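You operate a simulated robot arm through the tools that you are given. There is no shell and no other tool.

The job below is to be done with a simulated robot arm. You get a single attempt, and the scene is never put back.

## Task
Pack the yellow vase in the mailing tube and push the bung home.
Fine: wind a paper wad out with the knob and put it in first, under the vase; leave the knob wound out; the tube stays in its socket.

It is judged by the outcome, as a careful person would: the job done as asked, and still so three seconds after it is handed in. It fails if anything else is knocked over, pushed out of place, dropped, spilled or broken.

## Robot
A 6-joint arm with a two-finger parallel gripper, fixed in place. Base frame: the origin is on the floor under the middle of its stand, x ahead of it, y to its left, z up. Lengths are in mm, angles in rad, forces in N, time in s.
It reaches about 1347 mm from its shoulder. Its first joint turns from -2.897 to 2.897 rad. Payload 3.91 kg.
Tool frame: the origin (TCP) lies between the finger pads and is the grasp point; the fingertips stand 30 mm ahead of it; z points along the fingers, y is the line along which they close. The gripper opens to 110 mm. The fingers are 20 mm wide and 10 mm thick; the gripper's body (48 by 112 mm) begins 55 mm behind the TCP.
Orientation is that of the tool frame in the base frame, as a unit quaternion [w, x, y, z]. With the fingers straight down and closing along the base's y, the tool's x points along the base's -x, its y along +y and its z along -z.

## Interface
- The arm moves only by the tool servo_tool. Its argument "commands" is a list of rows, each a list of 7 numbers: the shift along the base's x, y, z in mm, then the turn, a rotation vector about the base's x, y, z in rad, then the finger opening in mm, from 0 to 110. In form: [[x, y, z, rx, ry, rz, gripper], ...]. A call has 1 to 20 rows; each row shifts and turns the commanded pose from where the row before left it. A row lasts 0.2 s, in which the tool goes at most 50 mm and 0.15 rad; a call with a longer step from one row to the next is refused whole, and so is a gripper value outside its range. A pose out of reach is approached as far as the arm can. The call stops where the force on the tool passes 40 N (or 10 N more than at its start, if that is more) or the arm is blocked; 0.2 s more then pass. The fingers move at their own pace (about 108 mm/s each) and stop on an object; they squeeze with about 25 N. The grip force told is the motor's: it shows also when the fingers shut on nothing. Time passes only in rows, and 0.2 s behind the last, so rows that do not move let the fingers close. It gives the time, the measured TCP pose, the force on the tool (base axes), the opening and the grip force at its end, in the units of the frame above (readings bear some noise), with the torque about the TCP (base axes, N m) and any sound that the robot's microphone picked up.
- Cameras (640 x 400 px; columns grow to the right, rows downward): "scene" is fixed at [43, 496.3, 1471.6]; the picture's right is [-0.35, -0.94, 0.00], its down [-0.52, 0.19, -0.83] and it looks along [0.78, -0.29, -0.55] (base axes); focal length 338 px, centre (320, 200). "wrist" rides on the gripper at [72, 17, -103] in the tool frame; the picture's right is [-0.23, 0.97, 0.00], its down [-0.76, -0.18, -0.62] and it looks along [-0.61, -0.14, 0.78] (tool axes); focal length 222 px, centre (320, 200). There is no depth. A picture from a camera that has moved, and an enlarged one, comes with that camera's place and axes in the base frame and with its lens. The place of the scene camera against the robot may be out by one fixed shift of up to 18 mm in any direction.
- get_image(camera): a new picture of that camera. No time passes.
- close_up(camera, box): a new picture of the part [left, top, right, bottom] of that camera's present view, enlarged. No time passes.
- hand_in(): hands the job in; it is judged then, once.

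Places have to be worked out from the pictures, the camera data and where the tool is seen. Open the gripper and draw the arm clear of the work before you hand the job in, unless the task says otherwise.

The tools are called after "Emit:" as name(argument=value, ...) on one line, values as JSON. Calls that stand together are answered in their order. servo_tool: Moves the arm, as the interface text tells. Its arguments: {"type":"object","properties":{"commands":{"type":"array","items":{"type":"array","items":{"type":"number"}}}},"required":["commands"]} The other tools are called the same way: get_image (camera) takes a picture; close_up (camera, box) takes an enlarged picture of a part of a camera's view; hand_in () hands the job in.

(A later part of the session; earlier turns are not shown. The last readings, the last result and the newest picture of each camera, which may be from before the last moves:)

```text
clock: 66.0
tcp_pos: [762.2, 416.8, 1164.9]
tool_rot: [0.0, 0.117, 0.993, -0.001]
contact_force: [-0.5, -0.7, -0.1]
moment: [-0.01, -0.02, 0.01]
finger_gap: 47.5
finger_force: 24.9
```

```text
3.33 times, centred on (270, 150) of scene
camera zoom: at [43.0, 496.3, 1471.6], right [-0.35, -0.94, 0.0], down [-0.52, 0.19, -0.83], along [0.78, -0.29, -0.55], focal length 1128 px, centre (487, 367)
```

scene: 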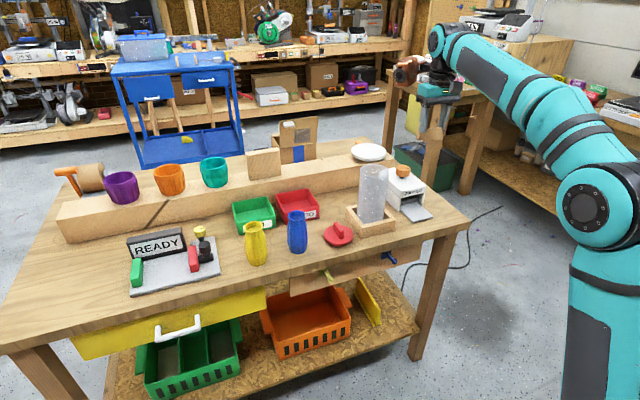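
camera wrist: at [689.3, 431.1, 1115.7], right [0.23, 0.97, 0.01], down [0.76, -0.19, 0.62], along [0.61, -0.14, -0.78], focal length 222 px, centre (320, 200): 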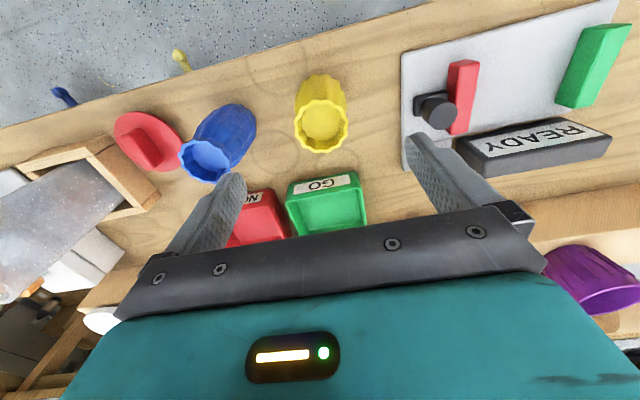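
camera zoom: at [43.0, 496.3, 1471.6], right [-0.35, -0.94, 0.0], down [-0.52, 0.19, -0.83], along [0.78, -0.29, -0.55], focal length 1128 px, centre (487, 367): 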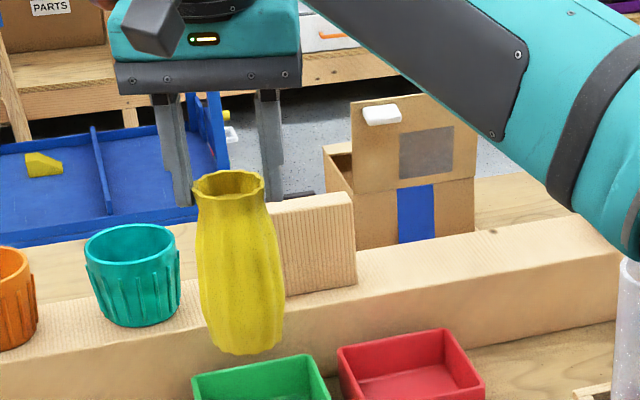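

Steady grip. I carry the vase across at constant height to above the tube, accelerating gently.

Emit:
servo_tool(commands=[[1.5, -8, 0, 0, 0, 0, 42], [1.5, -16, 0, 0, 0, 0, 42], [1.5, -22, 0, 0, 0, 0, 42], [2.6, -23, 0, 0, 0, 0, 42], [2.6, -23, 0, 0, 0, 0, 42], [2.6, -23, 0, 0, 0, 0, 42], [2.6, -23, 0, 0, 0, 0, 42], [2.6, -23, 0, 0, 0, 0, 42], [2.6, -23, 0, 0, 0, 0, 42], [2.6, -23, 0, 0, 0, 0, 42], [2.6, -23, 0, 0, 0, 0, 42], [2.6, -23, 0, 0, 0, 0, 42], [2.6, -23, 0, 0, 0, 0, 42], [2.6, -23, 0, 0, 0, 0, 42], [2.6, -23, 0, 0, 0, 0, 42], [1.3, -18, 0, 0, 0, 0, 42], [1.3, -13, 0, 0, 0, 0, 42], [0, -8, 0, 0, 0, 0, 42], [0, -5, 0, 0, 0, 0, 42], [0, -1.5, 0, 0, 0, 0, 42]])

Emit:
get_image(camera="wrist")

Emit:
close_up(camera="scene", box=[320, 80, 430, 240])

```text
clock: 70.2
tcp_pos: [801.3, 47.2, 1164.5]
tool_rot: [0.0, 0.117, 0.993, -0.001]
contact_force: [0.0, -0.2, -0.6]
moment: [0.0, 0.0, 0.0]
finger_gap: 47.6
finger_force: 24.6
```

```text
taken
camera wrist: at [732.9, 81.7, 1268.3], right [0.45, 0.89, 0.0], down [0.7, -0.35, 0.62], along [0.56, -0.28, -0.78], focal length 222 px, centre (320, 200)
```

wrist: 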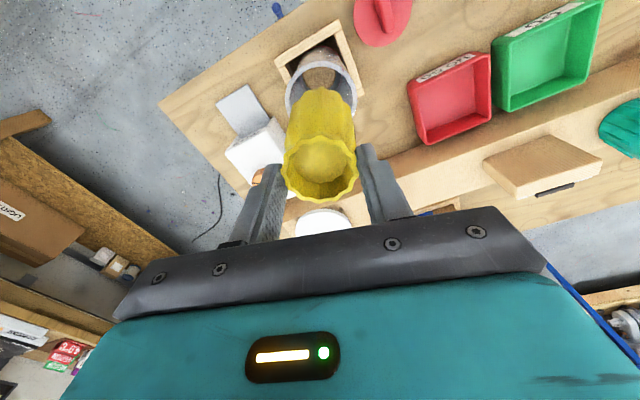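

```text
2.50 times, centred on (375, 160) of scene
camera zoom: at [43.0, 496.3, 1471.6], right [-0.35, -0.94, 0.0], down [-0.52, 0.19, -0.83], along [0.78, -0.29, -0.55], focal length 846 px, centre (182, 300)
```

zoom: 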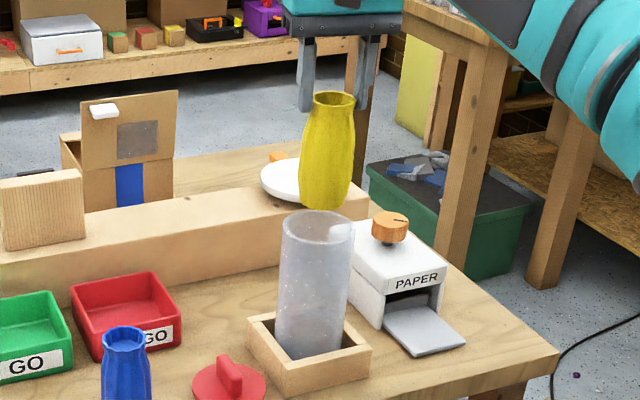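

The vase hangs plumb over the tube. I enlarge the wrist view to check the rim's position under it before lowering.

Emit:
close_up(camera="wrist", box=[260, 20, 380, 140])

Emit:
close_up(camera="scene", box=[345, 110, 405, 220])

```text
3.33 times, centred on (320, 80) of wrist
camera zoom: at [732.9, 81.7, 1268.3], right [0.45, 0.89, 0.0], down [0.7, -0.35, 0.62], along [0.56, -0.28, -0.78], focal length 740 px, centre (320, 600)
```

zoom: 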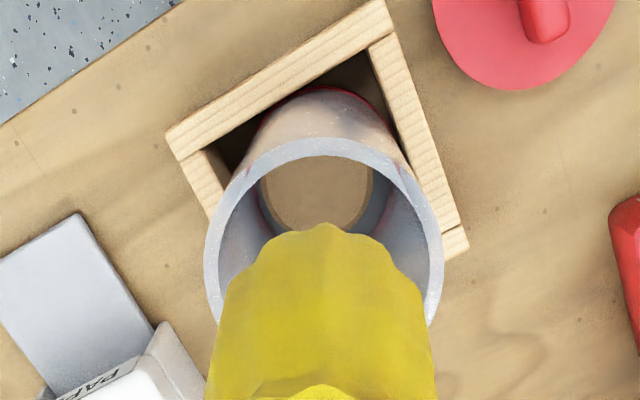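

```text
3.64 times, centred on (375, 165) of scene
camera zoom: at [43.0, 496.3, 1471.6], right [-0.35, -0.94, 0.0], down [-0.52, 0.19, -0.83], along [0.78, -0.29, -0.55], focal length 1231 px, centre (120, 327)
```

zoom: 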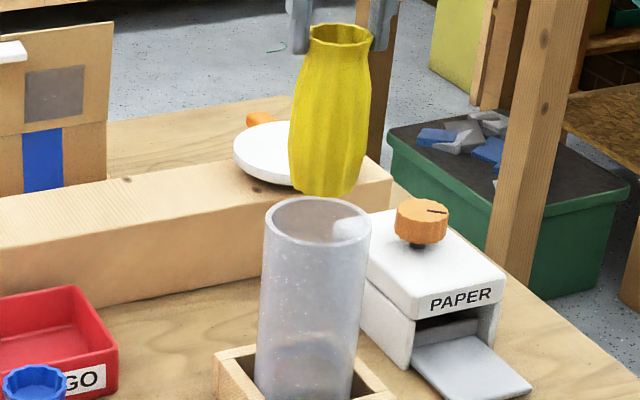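

The tube's centre lies about (−1,+1.8) mm from the tool axis. I correct that and lower the vase partway into the tube, watching the force.

Emit:
servo_tool(commands=[[-0.5, 0.9, 0, 0, 0, 0, 42], [-0.5, 0.9, -3, 0, 0, 0, 42], [0, 0, -6, 0, 0, 0, 42], [0, 0, -8, 0, 0, 0, 42], [0, 0, -10, 0, 0, 0, 42], [0, 0, -10, 0, 0, 0, 42], [0, 0, -10, 0, 0, 0, 42], [0, 0, -10, 0, 0, 0, 42], [0, 0, -10, 0, 0, 0, 42], [0, 0, -8, 0, 0, 0, 42], [0, 0, -5, 0, 0, 0, 42], [0, 0, 0, 0, 0, 0, 42]])

Emit:
close_up(camera="wrist", box=[240, 40, 400, 220])

Emit:
close_up(camera="scene", box=[340, 120, 420, 220])

```text
clock: 72.8
tcp_pos: [800.7, 51.0, 1083.3]
tool_rot: [0.0, 0.117, 0.993, -0.002]
contact_force: [-0.4, -0.6, -0.5]
moment: [-0.01, -0.01, 0.04]
finger_gap: 47.6
finger_force: 25.0
```

```text
2.22 times, centred on (320, 130) of wrist
camera zoom: at [732.4, 83.5, 1187.8], right [0.45, 0.89, 0.0], down [0.7, -0.35, 0.62], along [0.56, -0.28, -0.78], focal length 494 px, centre (320, 356)
```

zoom: 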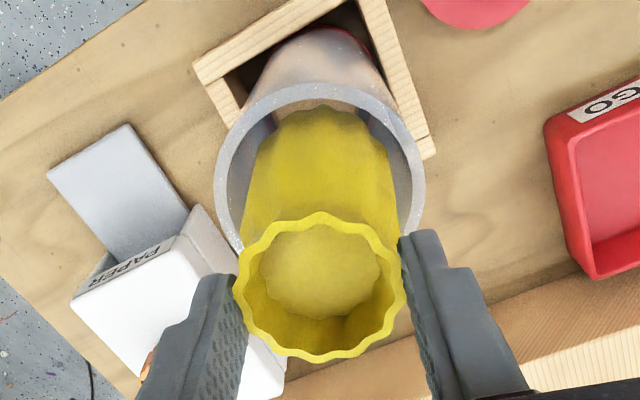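

```text
4.00 times, centred on (380, 170) of scene
camera zoom: at [43.0, 496.3, 1471.6], right [-0.35, -0.94, 0.0], down [-0.52, 0.19, -0.83], along [0.78, -0.29, -0.55], focal length 1354 px, centre (80, 320)
```

zoom: 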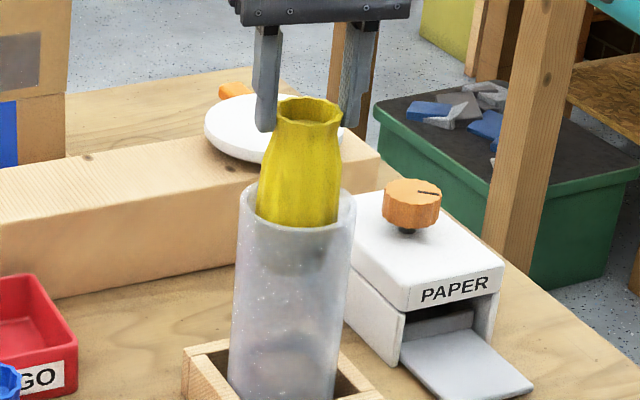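

Well centred (within about a millimetre). I shave the last 0.7 mm and lower until the fingertips are just above the rim.

Emit:
servo_tool(commands=[[-0.6, 0.2, -5, 0, 0, 0, 42], [0, 0, -8, 0, 0, 0, 42], [0, 0, -10, 0, 0, 0, 42], [0, 0, -10, 0, 0, 0, 42], [0, 0, -9, 0, 0, 0, 42], [0, 0, -6, 0, 0, 0, 42], [0, 0, -3, 0, 0, 0, 42], [0, 0, 0, 0, 0, 0, 42]])

Emit:
close_up(camera="wrist", box=[230, 60, 410, 230])

Emit:
close_up(camera="scene", box=[340, 120, 420, 220])

```text
clock: 74.7
tcp_pos: [800.0, 50.9, 1033.1]
tool_rot: [0.0, 0.117, 0.993, -0.001]
contact_force: [0.0, 0.4, 0.1]
moment: [-0.04, 0.02, -0.03]
finger_gap: 47.4
finger_force: 25.2
```

```text
2.35 times, centred on (320, 145) of wrist
camera zoom: at [731.5, 83.6, 1137.0], right [0.45, 0.89, 0.0], down [0.7, -0.35, 0.62], along [0.56, -0.28, -0.78], focal length 523 px, centre (320, 329)
```

zoom: 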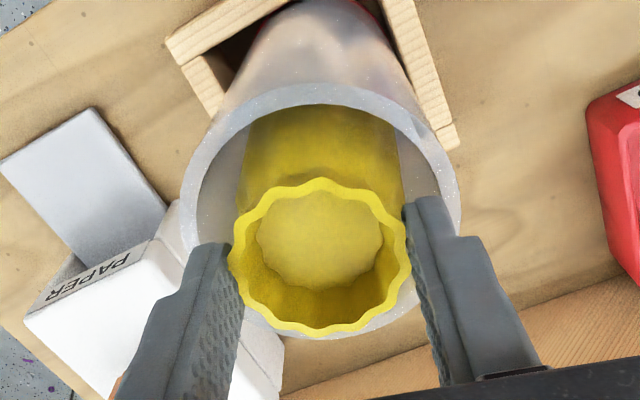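

```text
4.00 times, centred on (380, 170) of scene
camera zoom: at [43.0, 496.3, 1471.6], right [-0.35, -0.94, 0.0], down [-0.52, 0.19, -0.83], along [0.78, -0.29, -0.55], focal length 1354 px, centre (80, 320)
```

zoom: 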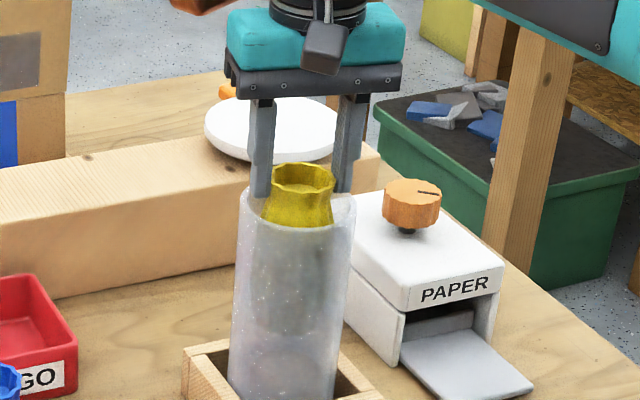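

The rim and vase are concentric within about a millimetre. I trim by 0.7 mm and ease the fingertips into the bore in small steps, checking for contact.

Emit:
servo_tool(commands=[[0.7, 0.1, 0, 0, 0, 0, 42], [0, 0, -2.5, 0, 0, 0, 42], [0, 0, -2.5, 0, 0, 0, 42], [0, 0, -2.5, 0, 0, 0, 42], [0, 0, -2.5, 0, 0, 0, 42], [0, 0, -2.5, 0, 0, 0, 42]])

Emit:
close_up(camera="wrist", box=[230, 60, 410, 230])

Emit:
close_up(camera="scene", box=[350, 130, 410, 200])

```text
clock: 76.0
tcp_pos: [801.1, 49.7, 1021.4]
tool_rot: [0.0, 0.118, 0.993, -0.001]
contact_force: [0.6, -0.3, -1.0]
moment: [-0.01, -0.01, 0.0]
finger_gap: 47.7
finger_force: 25.0
```

```text
2.35 times, centred on (320, 145) of wrist
camera zoom: at [732.3, 83.7, 1124.7], right [0.45, 0.89, 0.0], down [0.7, -0.35, 0.62], along [0.56, -0.28, -0.78], focal length 523 px, centre (320, 329)
```

zoom: 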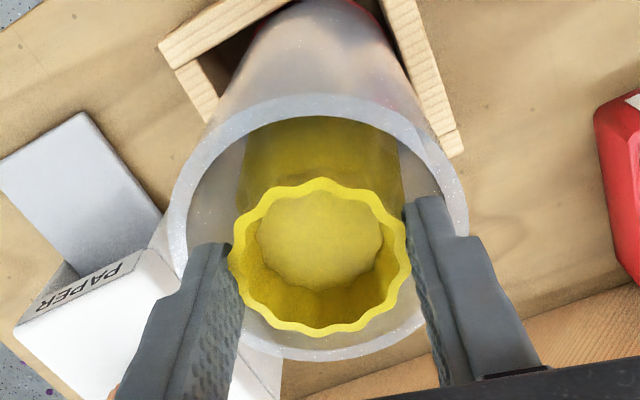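

```text
5.71 times, centred on (380, 165) of scene
camera zoom: at [43.0, 496.3, 1471.6], right [-0.35, -0.94, 0.0], down [-0.52, 0.19, -0.83], along [0.78, -0.29, -0.55], focal length 1934 px, centre (-23, 400)
```

zoom: 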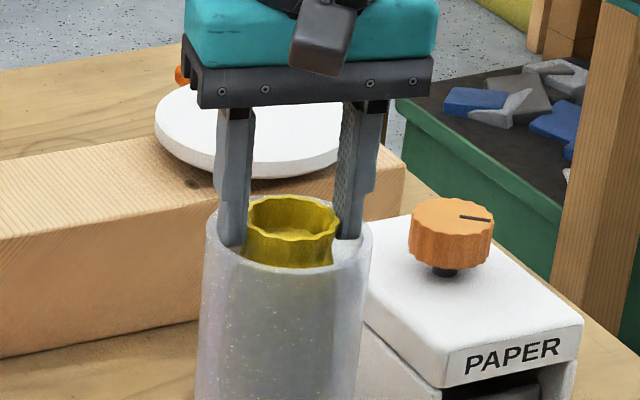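

No contact: the fingertips are at the bore's mouth and entering cleanly. I note the fingers thicken about 27 mm above their tips, so I keep lowering in small steps and watch for any force.

Emit:
servo_tool(commands=[[0, 0, -2.5, 0, 0, 0, 42], [0, 0, -2.5, 0, 0, 0, 42], [0, 0, -2.5, 0, 0, 0, 42], [0, 0, -2.5, 0, 0, 0, 42], [0, 0, -2.5, 0, 0, 0, 42], [0, 0, -2.5, 0, 0, 0, 42]])

Emit:
close_up(camera="scene", box=[350, 130, 410, 200])

Emit:
close_up(camera="wrist", box=[230, 60, 410, 230])

```text
clock: 77.5
tcp_pos: [799.5, 50.0, 1005.2]
tool_rot: [0.0, 0.118, 0.993, -0.001]
contact_force: [0.6, 0.1, -0.9]
moment: [-0.03, 0.06, 0.0]
finger_gap: 47.2
finger_force: 26.0
```

```text
5.71 times, centred on (380, 165) of scene
camera zoom: at [43.0, 496.3, 1471.6], right [-0.35, -0.94, 0.0], down [-0.52, 0.19, -0.83], along [0.78, -0.29, -0.55], focal length 1934 px, centre (-23, 400)
```

zoom: 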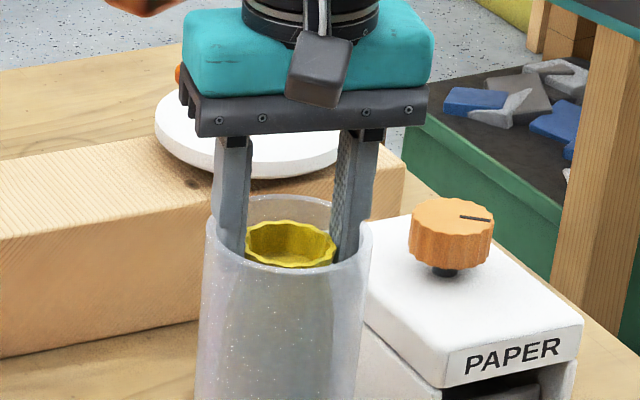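

```text
2.35 times, centred on (320, 145) of wrist
camera zoom: at [732.2, 83.9, 1110.0], right [0.45, 0.89, 0.0], down [0.7, -0.35, 0.62], along [0.56, -0.28, -0.78], focal length 523 px, centre (320, 329)
```

zoom: 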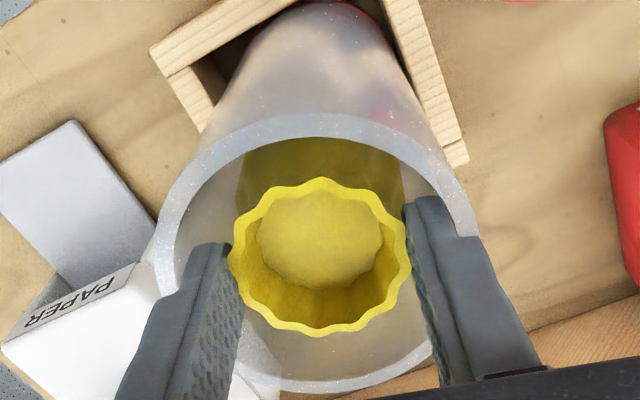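

Still no contact at 20 mm inside. I continue in finer steps; the finger step should reach rim level about 7 mm lower.

Emit:
servo_tool(commands=[[0, 0, -1.5, 0, 0, 0, 42], [0, 0, -1.5, 0, 0, 0, 42], [0, 0, -1.5, 0, 0, 0, 42], [0, 0, -1.5, 0, 0, 0, 42]])

Emit:
close_up(camera="scene", box=[355, 140, 405, 200])

Emit:
close_up(camera="wrist", box=[230, 60, 410, 230])

```text
clock: 78.5
tcp_pos: [800.0, 50.4, 1000.2]
tool_rot: [0.0, 0.117, 0.993, -0.001]
contact_force: [-0.1, 0.1, -0.3]
moment: [-0.02, 0.0, -0.01]
finger_gap: 47.4
finger_force: 24.4
```

```text
6.67 times, centred on (380, 170) of scene
camera zoom: at [43.0, 496.3, 1471.6], right [-0.35, -0.94, 0.0], down [-0.52, 0.19, -0.83], along [0.78, -0.29, -0.55], focal length 2257 px, centre (-80, 400)
```

zoom: 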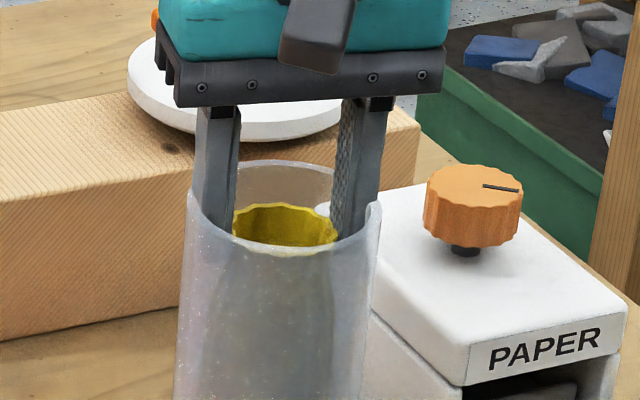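

```text
2.35 times, centred on (320, 145) of wrist
camera zoom: at [732.2, 83.7, 1103.9], right [0.45, 0.89, 0.0], down [0.7, -0.35, 0.62], along [0.56, -0.28, -0.78], focal length 523 px, centre (320, 329)
```

zoom: 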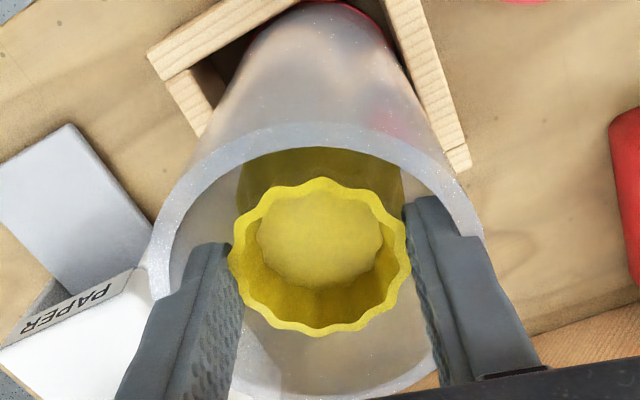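

No force yet. I go on in fine steps.

Emit:
servo_tool(commands=[[0, 0, -1.5, 0, 0, 0, 42], [0, 0, -1.5, 0, 0, 0, 42], [0, 0, -1.5, 0, 0, 0, 42]])

Emit:
servo_tool(commands=[[0, 0, -1.5, 0, 0, 0, 42], [0, 0, -1.5, 0, 0, 0, 42]])

Emit:
close_up(camera="scene", box=[355, 140, 405, 200])

Emit:
close_up(camera="wrist", box=[230, 60, 410, 230])

```text
clock: 79.2
tcp_pos: [800.2, 51.2, 995.8]
tool_rot: [0.0, 0.117, 0.993, 0.0]
contact_force: [0.8, 0.4, 5.8]
moment: [0.25, -0.05, -0.02]
finger_gap: 47.2
finger_force: 25.5
```

```text
clock: 80.0
tcp_pos: [799.3, 50.6, 996.2]
tool_rot: [0.003, 0.117, 0.993, 0.0]
contact_force: [1.3, 0.1, 11.3]
moment: [0.2, 0.04, 0.04]
finger_gap: 47.4
finger_force: 25.2
stopped in row 2: the force on the tool passed its limit at 42 N (the readings are from after the stop); the commanded pose is now the measured one
```

```text
6.67 times, centred on (380, 170) of scene
camera zoom: at [43.0, 496.3, 1471.6], right [-0.35, -0.94, 0.0], down [-0.52, 0.19, -0.83], along [0.78, -0.29, -0.55], focal length 2257 px, centre (-80, 400)
```

zoom: 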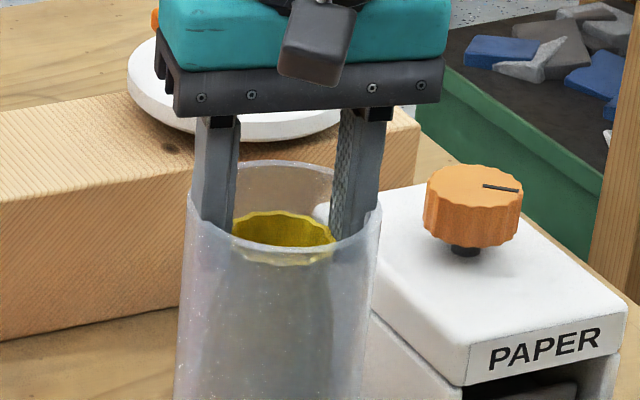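

```text
2.35 times, centred on (320, 145) of wrist
camera zoom: at [731.3, 83.9, 1099.5], right [0.45, 0.89, 0.0], down [0.7, -0.35, 0.63], along [0.56, -0.28, -0.78], focal length 523 px, centre (320, 329)
```

zoom: 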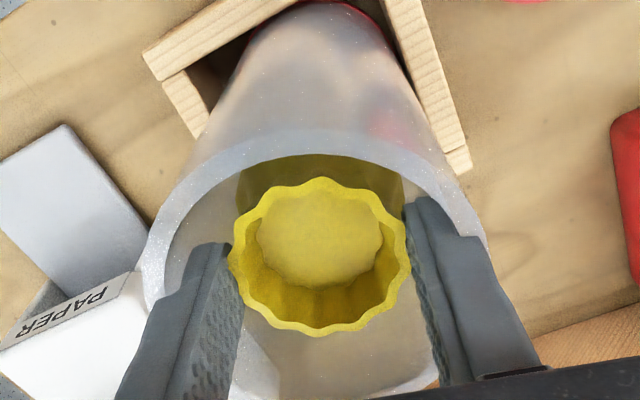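

Firm contact at TCP z≈996: the finger steps have met the tube's rim. I look through the frosted wall to judge how far the vase's foot still is above the wad.

Emit:
close_up(camera="scene", box=[350, 165, 400, 235])

Emit:
get_image(camera="wrist")

```text
5.71 times, centred on (375, 200) of scene
camera zoom: at [43.0, 496.3, 1471.6], right [-0.35, -0.94, 0.0], down [-0.52, 0.19, -0.83], along [0.78, -0.29, -0.55], focal length 1934 px, centre (6, 200)
```

zoom: 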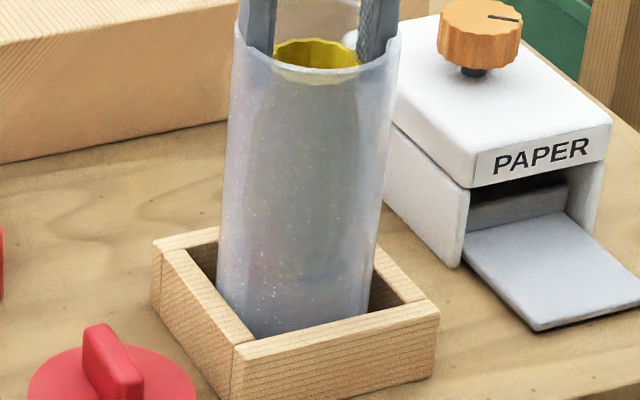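

```text
taken
camera wrist: at [731.3, 83.9, 1099.5], right [0.45, 0.89, 0.0], down [0.7, -0.35, 0.63], along [0.56, -0.28, -0.78], focal length 222 px, centre (320, 200)
```

wrist: 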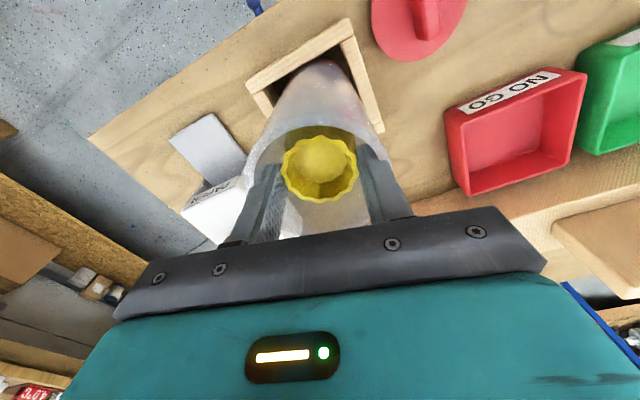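

Emit:
close_up(camera="scene", box=[360, 190, 400, 226])

Emit:
close_up(camera="wrist", box=[250, 50, 400, 150])

```text
11.11 times, centred on (380, 208) of scene
camera zoom: at [43.0, 496.3, 1471.6], right [-0.35, -0.94, 0.0], down [-0.52, 0.19, -0.83], along [0.78, -0.29, -0.55], focal length 3761 px, centre (-347, 111)
```

zoom: 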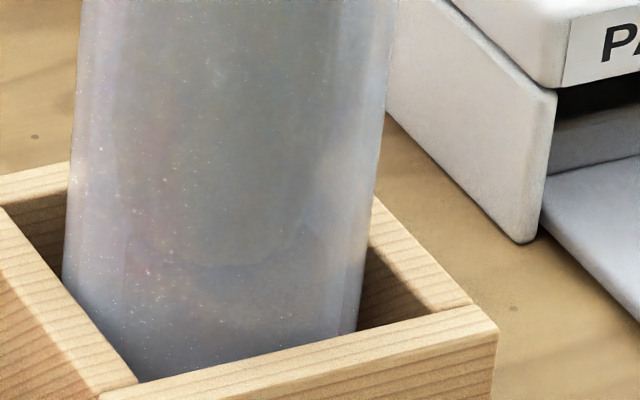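

```text
4.00 times, centred on (325, 100) of wrist
camera zoom: at [731.3, 83.9, 1099.5], right [0.45, 0.89, 0.0], down [0.7, -0.35, 0.63], along [0.56, -0.28, -0.78], focal length 888 px, centre (300, 600)
```

zoom: 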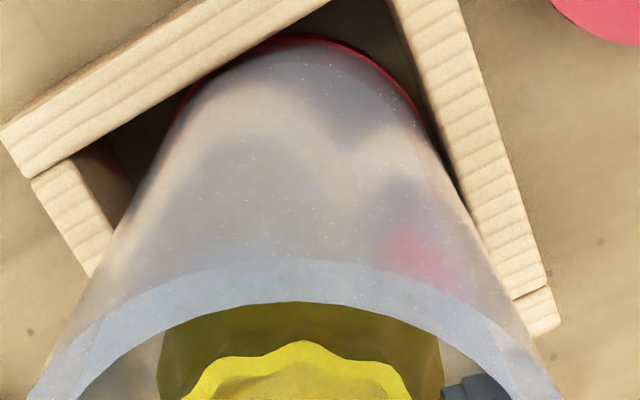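

The vase's foot is roughly 15–20 mm above the wad and the fingers can go no deeper. I back off 1 mm from the rim and ease the grip in tiny steps, so the vase slides down rather than falls.

Emit:
servo_tool(commands=[[0, 0, 1, 0, 0, 0, 45], [0, 0, 0, 0, 0, 0, 46.5]])

```text
clock: 80.7
tcp_pos: [799.0, 50.3, 995.2]
tool_rot: [0.002, 0.119, 0.993, -0.001]
contact_force: [0.9, 0.3, 8.6]
moment: [0.06, 0.05, -0.02]
finger_gap: 47.6
finger_force: 20.9
```

Emit:
servo_tool(commands=[[0, 0, 1.2, 0, 0, 0, 46.5], [0, 0, 0, 0, 0, 0, 46.8]])

```text
clock: 81.2
tcp_pos: [799.2, 50.4, 996.9]
tool_rot: [0.002, 0.118, 0.993, 0.0]
contact_force: [-0.4, -0.1, -0.5]
moment: [0.02, -0.02, 0.02]
finger_gap: 47.6
finger_force: 25.0
```

The rim contact is cleared (force ≈ 0). Now I ease the grip in small increments and watch the grip force.

Emit:
servo_tool(commands=[[0, 0, 0, 0, 0, 0, 47.0], [0, 0, 0, 0, 0, 0, 47.1]])

Emit:
close_up(camera="wrist", box=[230, 60, 410, 230])

```text
clock: 81.8
tcp_pos: [799.4, 52.0, 997.3]
tool_rot: [0.002, 0.118, 0.993, 0.0]
contact_force: [-0.1, -0.1, -1.5]
moment: [0.03, 0.01, 0.05]
finger_gap: 47.9
finger_force: 0.3
```

```text
2.35 times, centred on (320, 145) of wrist
camera zoom: at [731.6, 83.8, 1100.5], right [0.45, 0.89, 0.0], down [0.7, -0.35, 0.63], along [0.56, -0.28, -0.78], focal length 523 px, centre (320, 329)
```

zoom: 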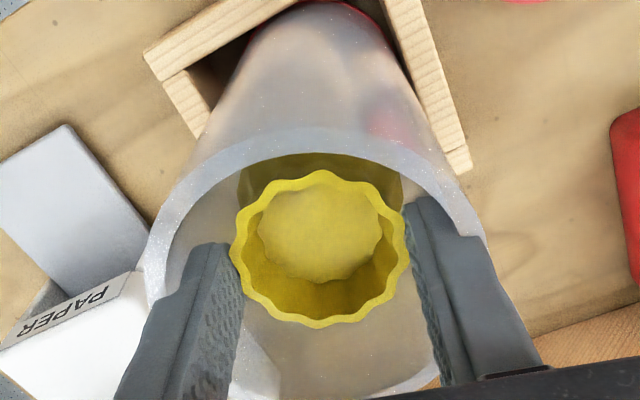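

The grip has let go (force ≈ 0) and the vase sank only about 4 mm, so it may already be resting on the wad. I open another half millimetre and see whether it moves.

Emit:
servo_tool(commands=[[0, 0, 0, 0, 0, 0, 47.6], [0, 0, 0, 0, 0, 0, 48.0]])

Emit:
close_up(camera="wrist", box=[230, 60, 410, 230])

Emit:
close_up(camera="scene", box=[355, 140, 405, 200])

```text
clock: 82.5
tcp_pos: [799.8, 51.4, 995.9]
tool_rot: [0.002, 0.118, 0.993, 0.0]
contact_force: [-0.3, -0.3, 0.0]
moment: [0.02, 0.01, -0.01]
finger_gap: 47.6
finger_force: 0.4
```

```text
2.35 times, centred on (320, 145) of wrist
camera zoom: at [731.5, 83.8, 1100.5], right [0.45, 0.89, 0.0], down [0.7, -0.35, 0.63], along [0.56, -0.28, -0.78], focal length 523 px, centre (320, 329)
```

zoom: 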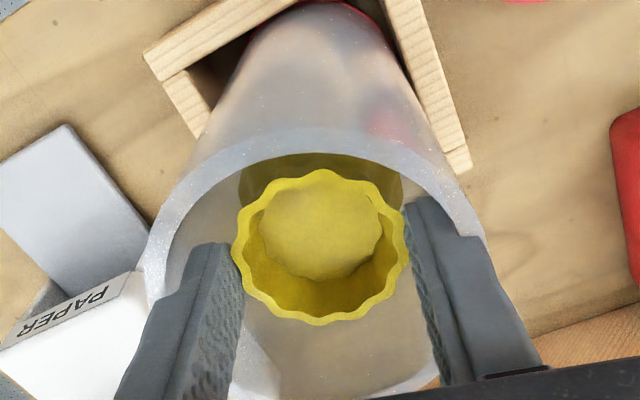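

```text
6.67 times, centred on (380, 170) of scene
camera zoom: at [43.0, 496.3, 1471.6], right [-0.35, -0.94, 0.0], down [-0.52, 0.19, -0.83], along [0.78, -0.29, -0.55], focal length 2257 px, centre (-80, 400)
```

zoom: 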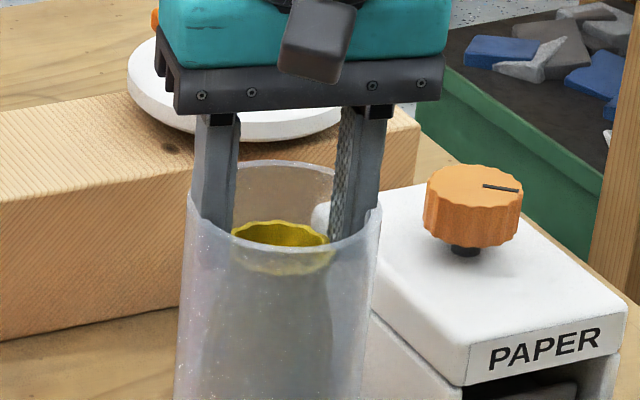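

It settles only slightly more. I open on in small increments.

Emit:
servo_tool(commands=[[0, 0, 0, 0, 0, 0, 48.3], [0, 0, 0, 0, 0, 0, 48.6]])

Emit:
close_up(camera="wrist", box=[230, 60, 410, 230])

Emit:
close_up(camera="scene", box=[355, 140, 405, 200])

```text
clock: 83.0
tcp_pos: [799.6, 51.2, 997.1]
tool_rot: [0.002, 0.117, 0.993, 0.0]
contact_force: [0.0, 0.2, 1.2]
moment: [-0.02, 0.02, -0.01]
finger_gap: 48.1
finger_force: 0.3
```

```text
2.35 times, centred on (320, 145) of wrist
camera zoom: at [731.6, 83.8, 1100.5], right [0.45, 0.89, 0.0], down [0.7, -0.35, 0.63], along [0.56, -0.28, -0.78], focal length 523 px, centre (320, 329)
```

zoom: 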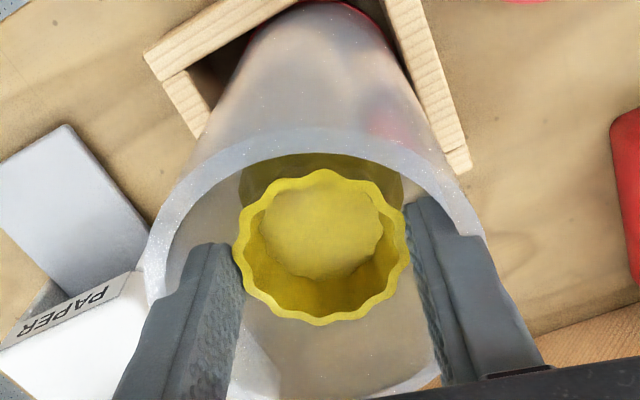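

```text
6.67 times, centred on (380, 170) of scene
camera zoom: at [43.0, 496.3, 1471.6], right [-0.35, -0.94, 0.0], down [-0.52, 0.19, -0.83], along [0.78, -0.29, -0.55], focal length 2257 px, centre (-80, 400)
```

zoom: 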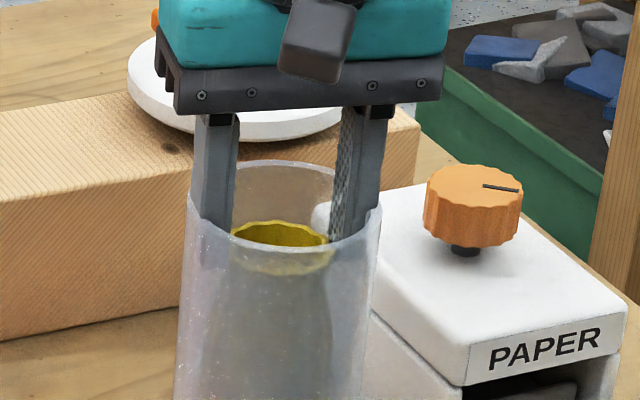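

The vase no longer moves: it is standing on the wad, its rim about 22 mm below the tube's rim. I open a hair more and withdraw the fingers slowly, checking that the vase stays.

Emit:
servo_tool(commands=[[0, 0, 0, 0, 0, 0, 49.2], [0, 0, 0, 0, 0, 0, 49.5], [0, 0, 2, 0, 0, 0, 49.5], [0, 0, 3, 0, 0, 0, 49.5], [0, 0, 4, 0, 0, 0, 49.5]])

Emit:
close_up(camera="wrist", box=[230, 60, 410, 230])

Emit:
close_up(camera="scene", box=[355, 140, 405, 200])

```text
clock: 84.2
tcp_pos: [800.4, 50.7, 1005.4]
tool_rot: [0.003, 0.117, 0.993, 0.0]
contact_force: [0.1, -0.1, 0.6]
moment: [0.0, 0.02, -0.01]
finger_gap: 49.1
finger_force: 0.2
```

```text
2.35 times, centred on (320, 145) of wrist
camera zoom: at [731.8, 83.8, 1110.0], right [0.45, 0.89, 0.0], down [0.7, -0.35, 0.63], along [0.56, -0.28, -0.78], focal length 523 px, centre (320, 329)
```

zoom: 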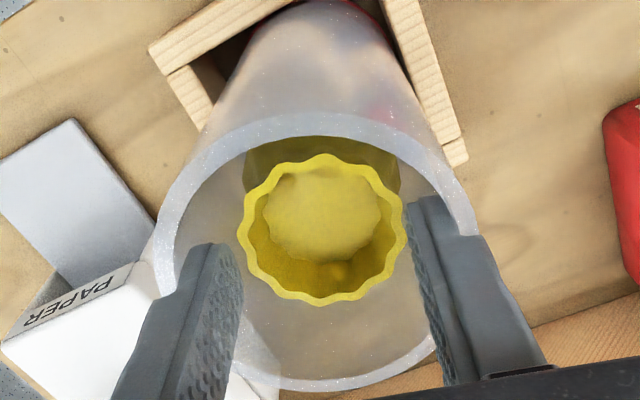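

```text
6.67 times, centred on (380, 170) of scene
camera zoom: at [43.0, 496.3, 1471.6], right [-0.35, -0.94, 0.0], down [-0.52, 0.19, -0.83], along [0.78, -0.29, -0.55], focal length 2257 px, centre (-80, 400)
```

zoom: 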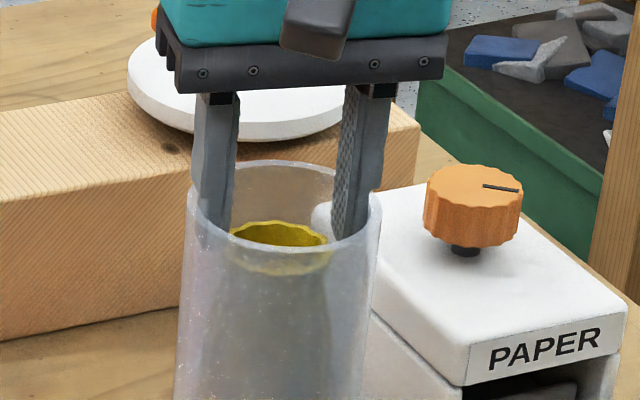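

The vase stays while the fingers rise. I continue straight up out of the tube and then to a clear height.

Emit:
servo_tool(commands=[[0, 0, 4, 0, 0, 0, 49.5], [0, 0, 6, 0, 0, 0, 49.5], [0, 0, 8, 0, 0, 0, 49.5], [0, 0, 10, 0, 0, 0, 49.5], [0, 0, 12, 0, 0, 0, 49.5], [0, 0, 15, 0, 0, 0, 49.5], [0, 0, 20, 0, 0, 0, 60], [0, 0, 20, 0, 0, 0, 80], [0, 0, 0, 0, 0, 0, 80]])

Emit:
close_up(camera="wrist", box=[250, 40, 400, 160])

Emit:
get_image(camera="wrist")

Emit:
close_up(camera="scene", box=[340, 140, 420, 240])

```text
clock: 86.2
tcp_pos: [798.5, 49.8, 1102.6]
tool_rot: [0.002, 0.117, 0.993, -0.001]
contact_force: [0.3, 0.2, -0.6]
moment: [0.0, 0.0, 0.01]
finger_gap: 80.0
finger_force: 0.1
```

```text
3.33 times, centred on (325, 100) of wrist
camera zoom: at [731.5, 83.2, 1205.2], right [0.45, 0.89, 0.0], down [0.7, -0.35, 0.63], along [0.56, -0.28, -0.78], focal length 740 px, centre (303, 533)
```

zoom: 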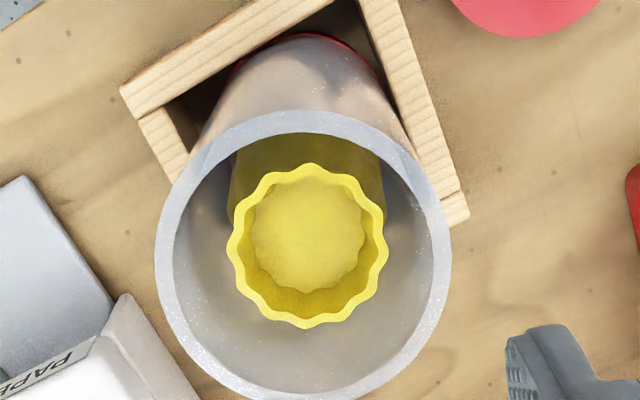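

```text
taken
camera wrist: at [731.5, 83.2, 1205.2], right [0.45, 0.89, 0.0], down [0.7, -0.35, 0.63], along [0.56, -0.28, -0.78], focal length 222 px, centre (320, 200)
```

wrist: 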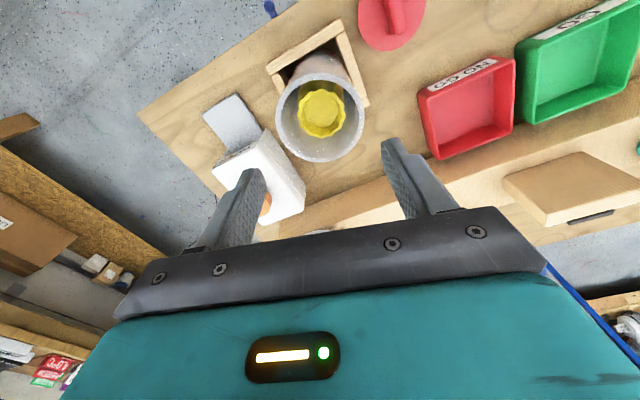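

```text
4.00 times, centred on (380, 190) of scene
camera zoom: at [43.0, 496.3, 1471.6], right [-0.35, -0.94, 0.0], down [-0.52, 0.19, -0.83], along [0.78, -0.29, -0.55], focal length 1354 px, centre (80, 240)
```

zoom: 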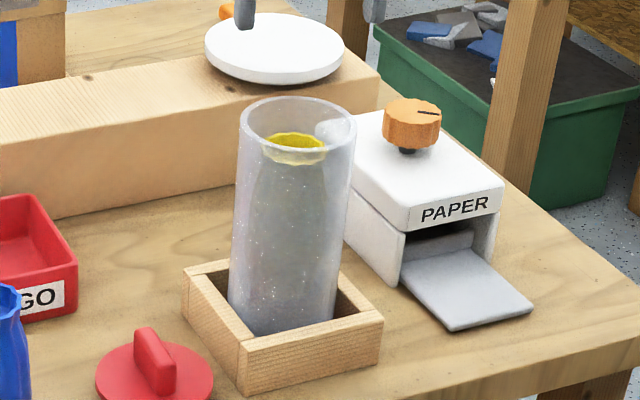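

The vase stands upright and centred, its rim ~22 mm below the tube's rim. Next the bung: I square the gripper again and move above it to measure its handle.

Emit:
servo_tool(commands=[[-3, 12, 0, 0.0025, 0.004, 0.06, 80], [-5, 20, 0, 0, 0, 0.06, 80], [-6, 22, -5, 0, 0, 0.06, 80], [-6, 22, -10, 0, 0, 0.055, 80], [-6, 22, -10, 0, 0, 0, 80], [-5, 16, -10, 0, 0, 0, 80], [-3, 8, -10, 0, 0, 0, 80], [0, 0, 0, 0, 0, 0, 80]])

Emit:
get_image(camera="wrist")

Emit:
close_up(camera="wrist", box=[250, 30, 400, 150])

```text
clock: 88.0
tcp_pos: [766.2, 172.8, 1055.7]
tool_rot: [0.001, 0.0, 1.0, 0.001]
contact_force: [-0.4, 0.1, 0.3]
moment: [0.0, 0.02, 0.0]
finger_gap: 79.9
finger_force: 0.1
```

```text
taken
camera wrist: at [692.4, 189.8, 1159.6], right [0.23, 0.97, 0.0], down [0.76, -0.18, 0.62], along [0.61, -0.14, -0.78], focal length 222 px, centre (320, 200)
```

wrist: 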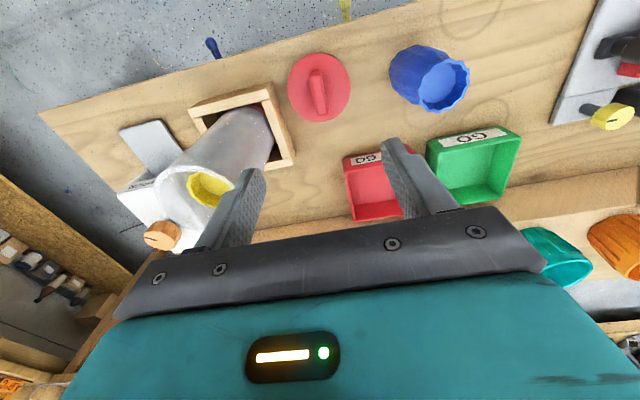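

```text
3.33 times, centred on (325, 90) of wrist
camera zoom: at [692.4, 189.8, 1159.6], right [0.23, 0.97, 0.0], down [0.76, -0.18, 0.62], along [0.61, -0.14, -0.78], focal length 740 px, centre (303, 567)
```

zoom: 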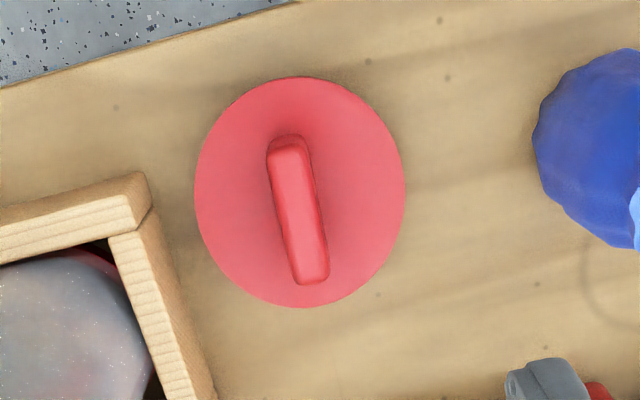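

The bung's flange is centred near (765,172), top z≈821, and its handle is a 12 mm bar running along x. I move over it and come lower for a final check.

Emit:
servo_tool(commands=[[-0.7, -0.6, -15, 0, 0, 0, 60], [-0.7, -0.5, -20, 0, 0, 0, 60], [0, 0, -25, 0, 0, 0, 60], [0, 0, -25, 0, 0, 0, 60], [0, 0, -25, 0, 0, 0, 60], [0, 0, -20, 0, 0, 0, 60], [0, 0, 0, 0, 0, 0, 60]])

Emit:
close_up(camera="wrist", box=[230, 60, 410, 220])

Emit:
close_up(camera="scene", box=[290, 160, 390, 260])

```text
clock: 89.7
tcp_pos: [764.1, 172.8, 925.4]
tool_rot: [0.0, 0.0, 1.0, 0.001]
contact_force: [-0.2, 0.2, 0.1]
moment: [-0.02, 0.02, -0.02]
finger_gap: 59.9
finger_force: 0.1
```

```text
2.50 times, centred on (320, 140) of wrist
camera zoom: at [690.5, 188.2, 1029.8], right [0.23, 0.97, 0.0], down [0.76, -0.18, 0.62], along [0.61, -0.14, -0.78], focal length 555 px, centre (320, 350)
```

zoom: 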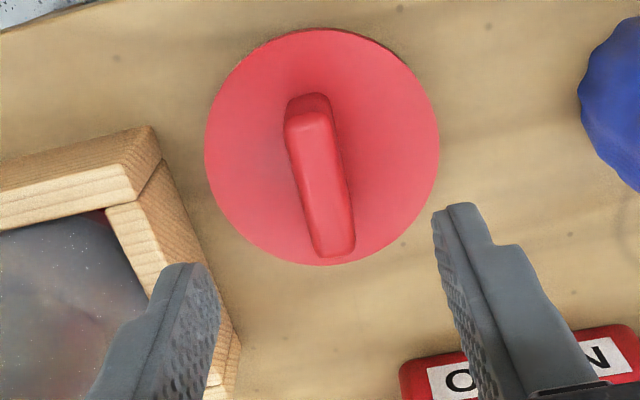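

```text
4.00 times, centred on (340, 210) of scene
camera zoom: at [43.0, 496.3, 1471.6], right [-0.35, -0.94, 0.0], down [-0.52, 0.19, -0.83], along [0.78, -0.29, -0.55], focal length 1354 px, centre (240, 160)
```

zoom: 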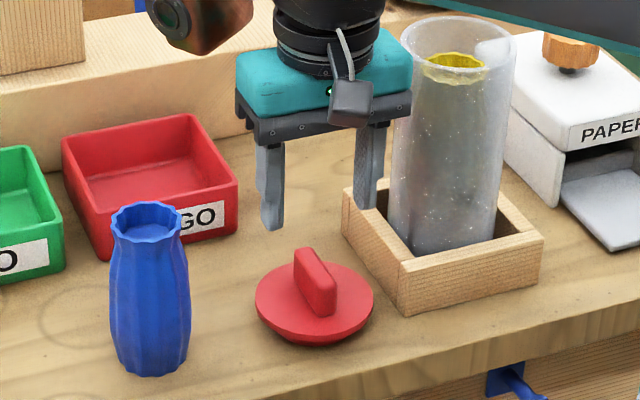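

Aligned within a millimetre; the handle bar is turned about −3°. I lower around it, tips just above the flange, and close.

Emit:
servo_tool(commands=[[-0.2, 0.7, -15, 0, 0, -0.05, 60], [0, 0, -15, 0, 0, 0, 60], [0, 0, -15, 0, 0, 0, 60], [0, 0, -12, 0, 0, 0, 60], [0, 0, -6, 0, 0, 0, 60], [0, 0, -3, 0, 0, 0, 60], [0, 0, 0, 0, 0, 0, 40], [0, 0, 0, 0, 0, 0, 25], [0, 0, 0, 0, 0, 0, 15], [0, 0, 0, 0, 0, 0, 8], [0, 0, 0, 0, 0, 0, 8]])

Emit:
close_up(camera="wrist", box=[230, 60, 410, 220])

Emit:
close_up(camera="scene", box=[300, 180, 380, 260])

```text
clock: 92.0
tcp_pos: [764.0, 171.9, 860.4]
tool_rot: [0.0, 0.026, 1.0, 0.001]
contact_force: [-0.8, -0.7, 0.2]
moment: [-0.02, -0.04, 0.0]
finger_gap: 15.4
finger_force: 25.1
```

```text
2.50 times, centred on (320, 140) of wrist
camera zoom: at [691.6, 192.4, 964.1], right [0.28, 0.96, 0.0], down [0.75, -0.22, 0.62], along [0.6, -0.17, -0.78], focal length 555 px, centre (320, 350)
```

zoom: 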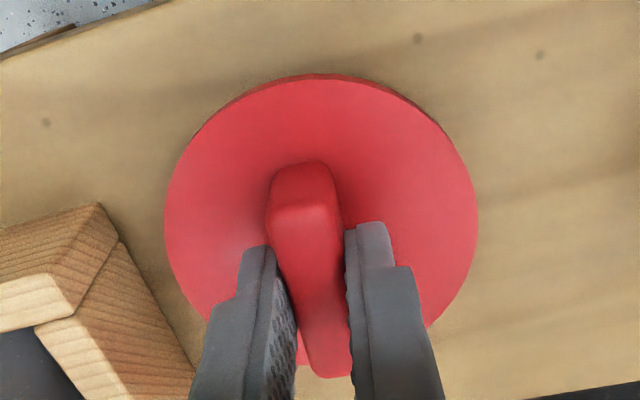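

```text
5.00 times, centred on (340, 220) of scene
camera zoom: at [43.0, 496.3, 1471.6], right [-0.35, -0.94, 0.0], down [-0.52, 0.19, -0.83], along [0.78, -0.29, -0.55], focal length 1693 px, centre (220, 100)
```

zoom: 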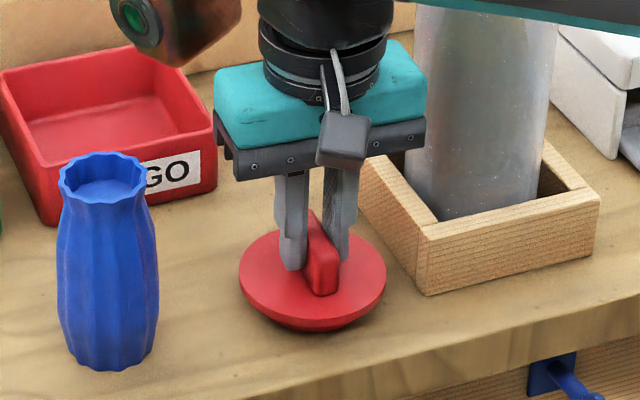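

Handle gripped at 15.4 mm. I lift slowly and check the bung hangs level.

Emit:
servo_tool(commands=[[0, 0, 2, 0, 0, 0, 8], [0, 0, 4, 0, 0, 0, 8], [0, 0, 6, 0, 0, 0, 8], [0, 0, 8, 0, 0, 0, 8], [0, 0, 8, 0, 0, 0, 8], [0, 0, 5, 0, 0, 0, 8], [0, 0, 0, 0, 0, 0, 8]])

Emit:
close_up(camera="scene", box=[300, 170, 380, 250])

Emit:
close_up(camera="wrist", box=[230, 60, 410, 220])

```text
clock: 93.7
tcp_pos: [764.5, 172.2, 894.0]
tool_rot: [0.0, 0.025, 1.0, 0.001]
contact_force: [0.4, 0.1, -0.5]
moment: [0.0, -0.01, 0.0]
finger_gap: 14.7
finger_force: 24.5
```

```text
5.00 times, centred on (340, 210) of scene
camera zoom: at [43.0, 496.3, 1471.6], right [-0.35, -0.94, 0.0], down [-0.52, 0.19, -0.83], along [0.78, -0.29, -0.55], focal length 1693 px, centre (220, 150)
```

zoom: 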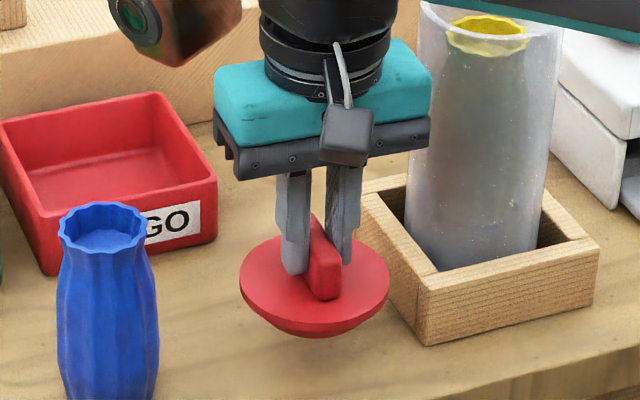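

```text
2.50 times, centred on (320, 140) of wrist
camera zoom: at [691.7, 192.1, 997.4], right [0.28, 0.96, 0.0], down [0.75, -0.22, 0.62], along [0.6, -0.17, -0.78], focal length 555 px, centre (320, 350)
```

zoom: 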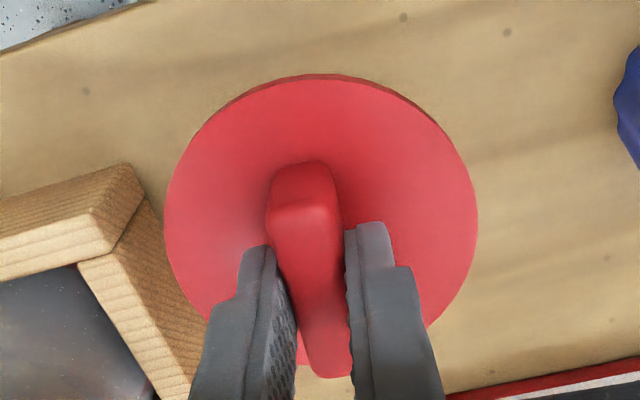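

The bung hangs level. I lift it above the tube's rim and carry it over.

Emit:
servo_tool(commands=[[0, 0, 8, 0, 0, 0, 8], [0, 0, 14, 0, 0, 0, 8], [0, 0, 20, 0, 0, 0, 8], [0, 0, 22, 0, 0, 0, 8], [0, 0, 22, 0, 0, 0, 8], [0, 0, 22, 0, 0, 0, 8], [0, 0, 22, 0, 0, 0, 8], [0, 0, 20, 0, 0, 0, 8], [0, 0, 16, 0, 0, 0, 8], [0, 0, 12, 0, 0, 0, 8], [0, 0, 8, 0, 0, 0, 8], [3, -10, 0, 0, 0, 0, 8], [5, -17, 0, 0, 0, 0, 8], [6, -20, 0, 0, 0, 0, 8], [6, -20, 0, 0, 0, 0, 8], [6, -20, 0, 0, 0, 0, 8], [5, -17, 0, 0, 0, 0, 8], [3.5, -11, 0, 0, 0, 0, 8], [2, -7, 0, 0, 0, 0, 8], [0, 0, 0, 0, 0, 0, 8]])

Emit:
get_image(camera="wrist")

Emit:
close_up(camera="scene", box=[330, 110, 430, 220])

```text
clock: 97.8
tcp_pos: [801.2, 50.9, 1078.4]
tool_rot: [-0.001, 0.026, 1.0, 0.001]
contact_force: [-0.1, 0.1, -0.5]
moment: [-0.04, -0.02, 0.02]
finger_gap: 15.0
finger_force: 25.2
```

```text
taken
camera wrist: at [728.1, 70.5, 1182.8], right [0.28, 0.96, 0.0], down [0.75, -0.22, 0.62], along [0.6, -0.17, -0.78], focal length 222 px, centre (320, 200)
```

wrist: 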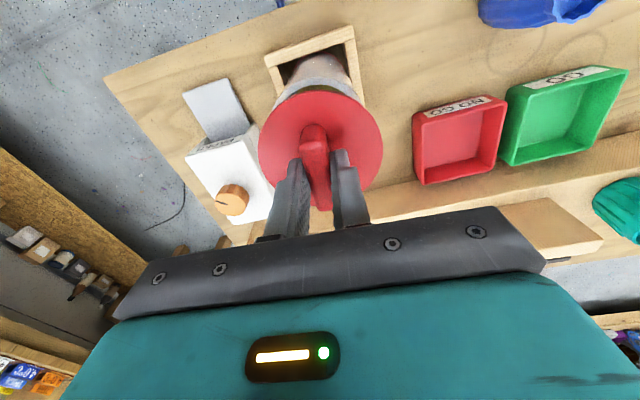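

```text
3.64 times, centred on (380, 165) of scene
camera zoom: at [43.0, 496.3, 1471.6], right [-0.35, -0.94, 0.0], down [-0.52, 0.19, -0.83], along [0.78, -0.29, -0.55], focal length 1231 px, centre (102, 327)
```

zoom: 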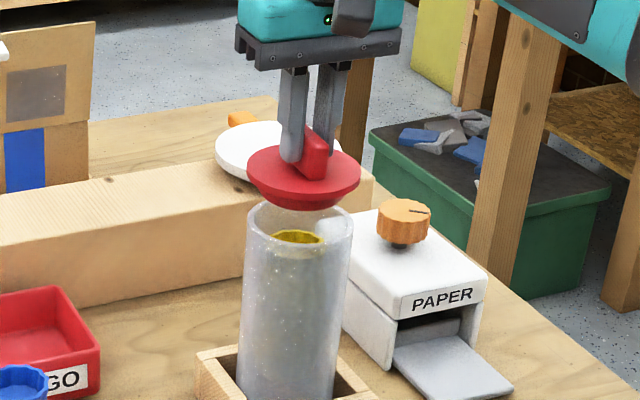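

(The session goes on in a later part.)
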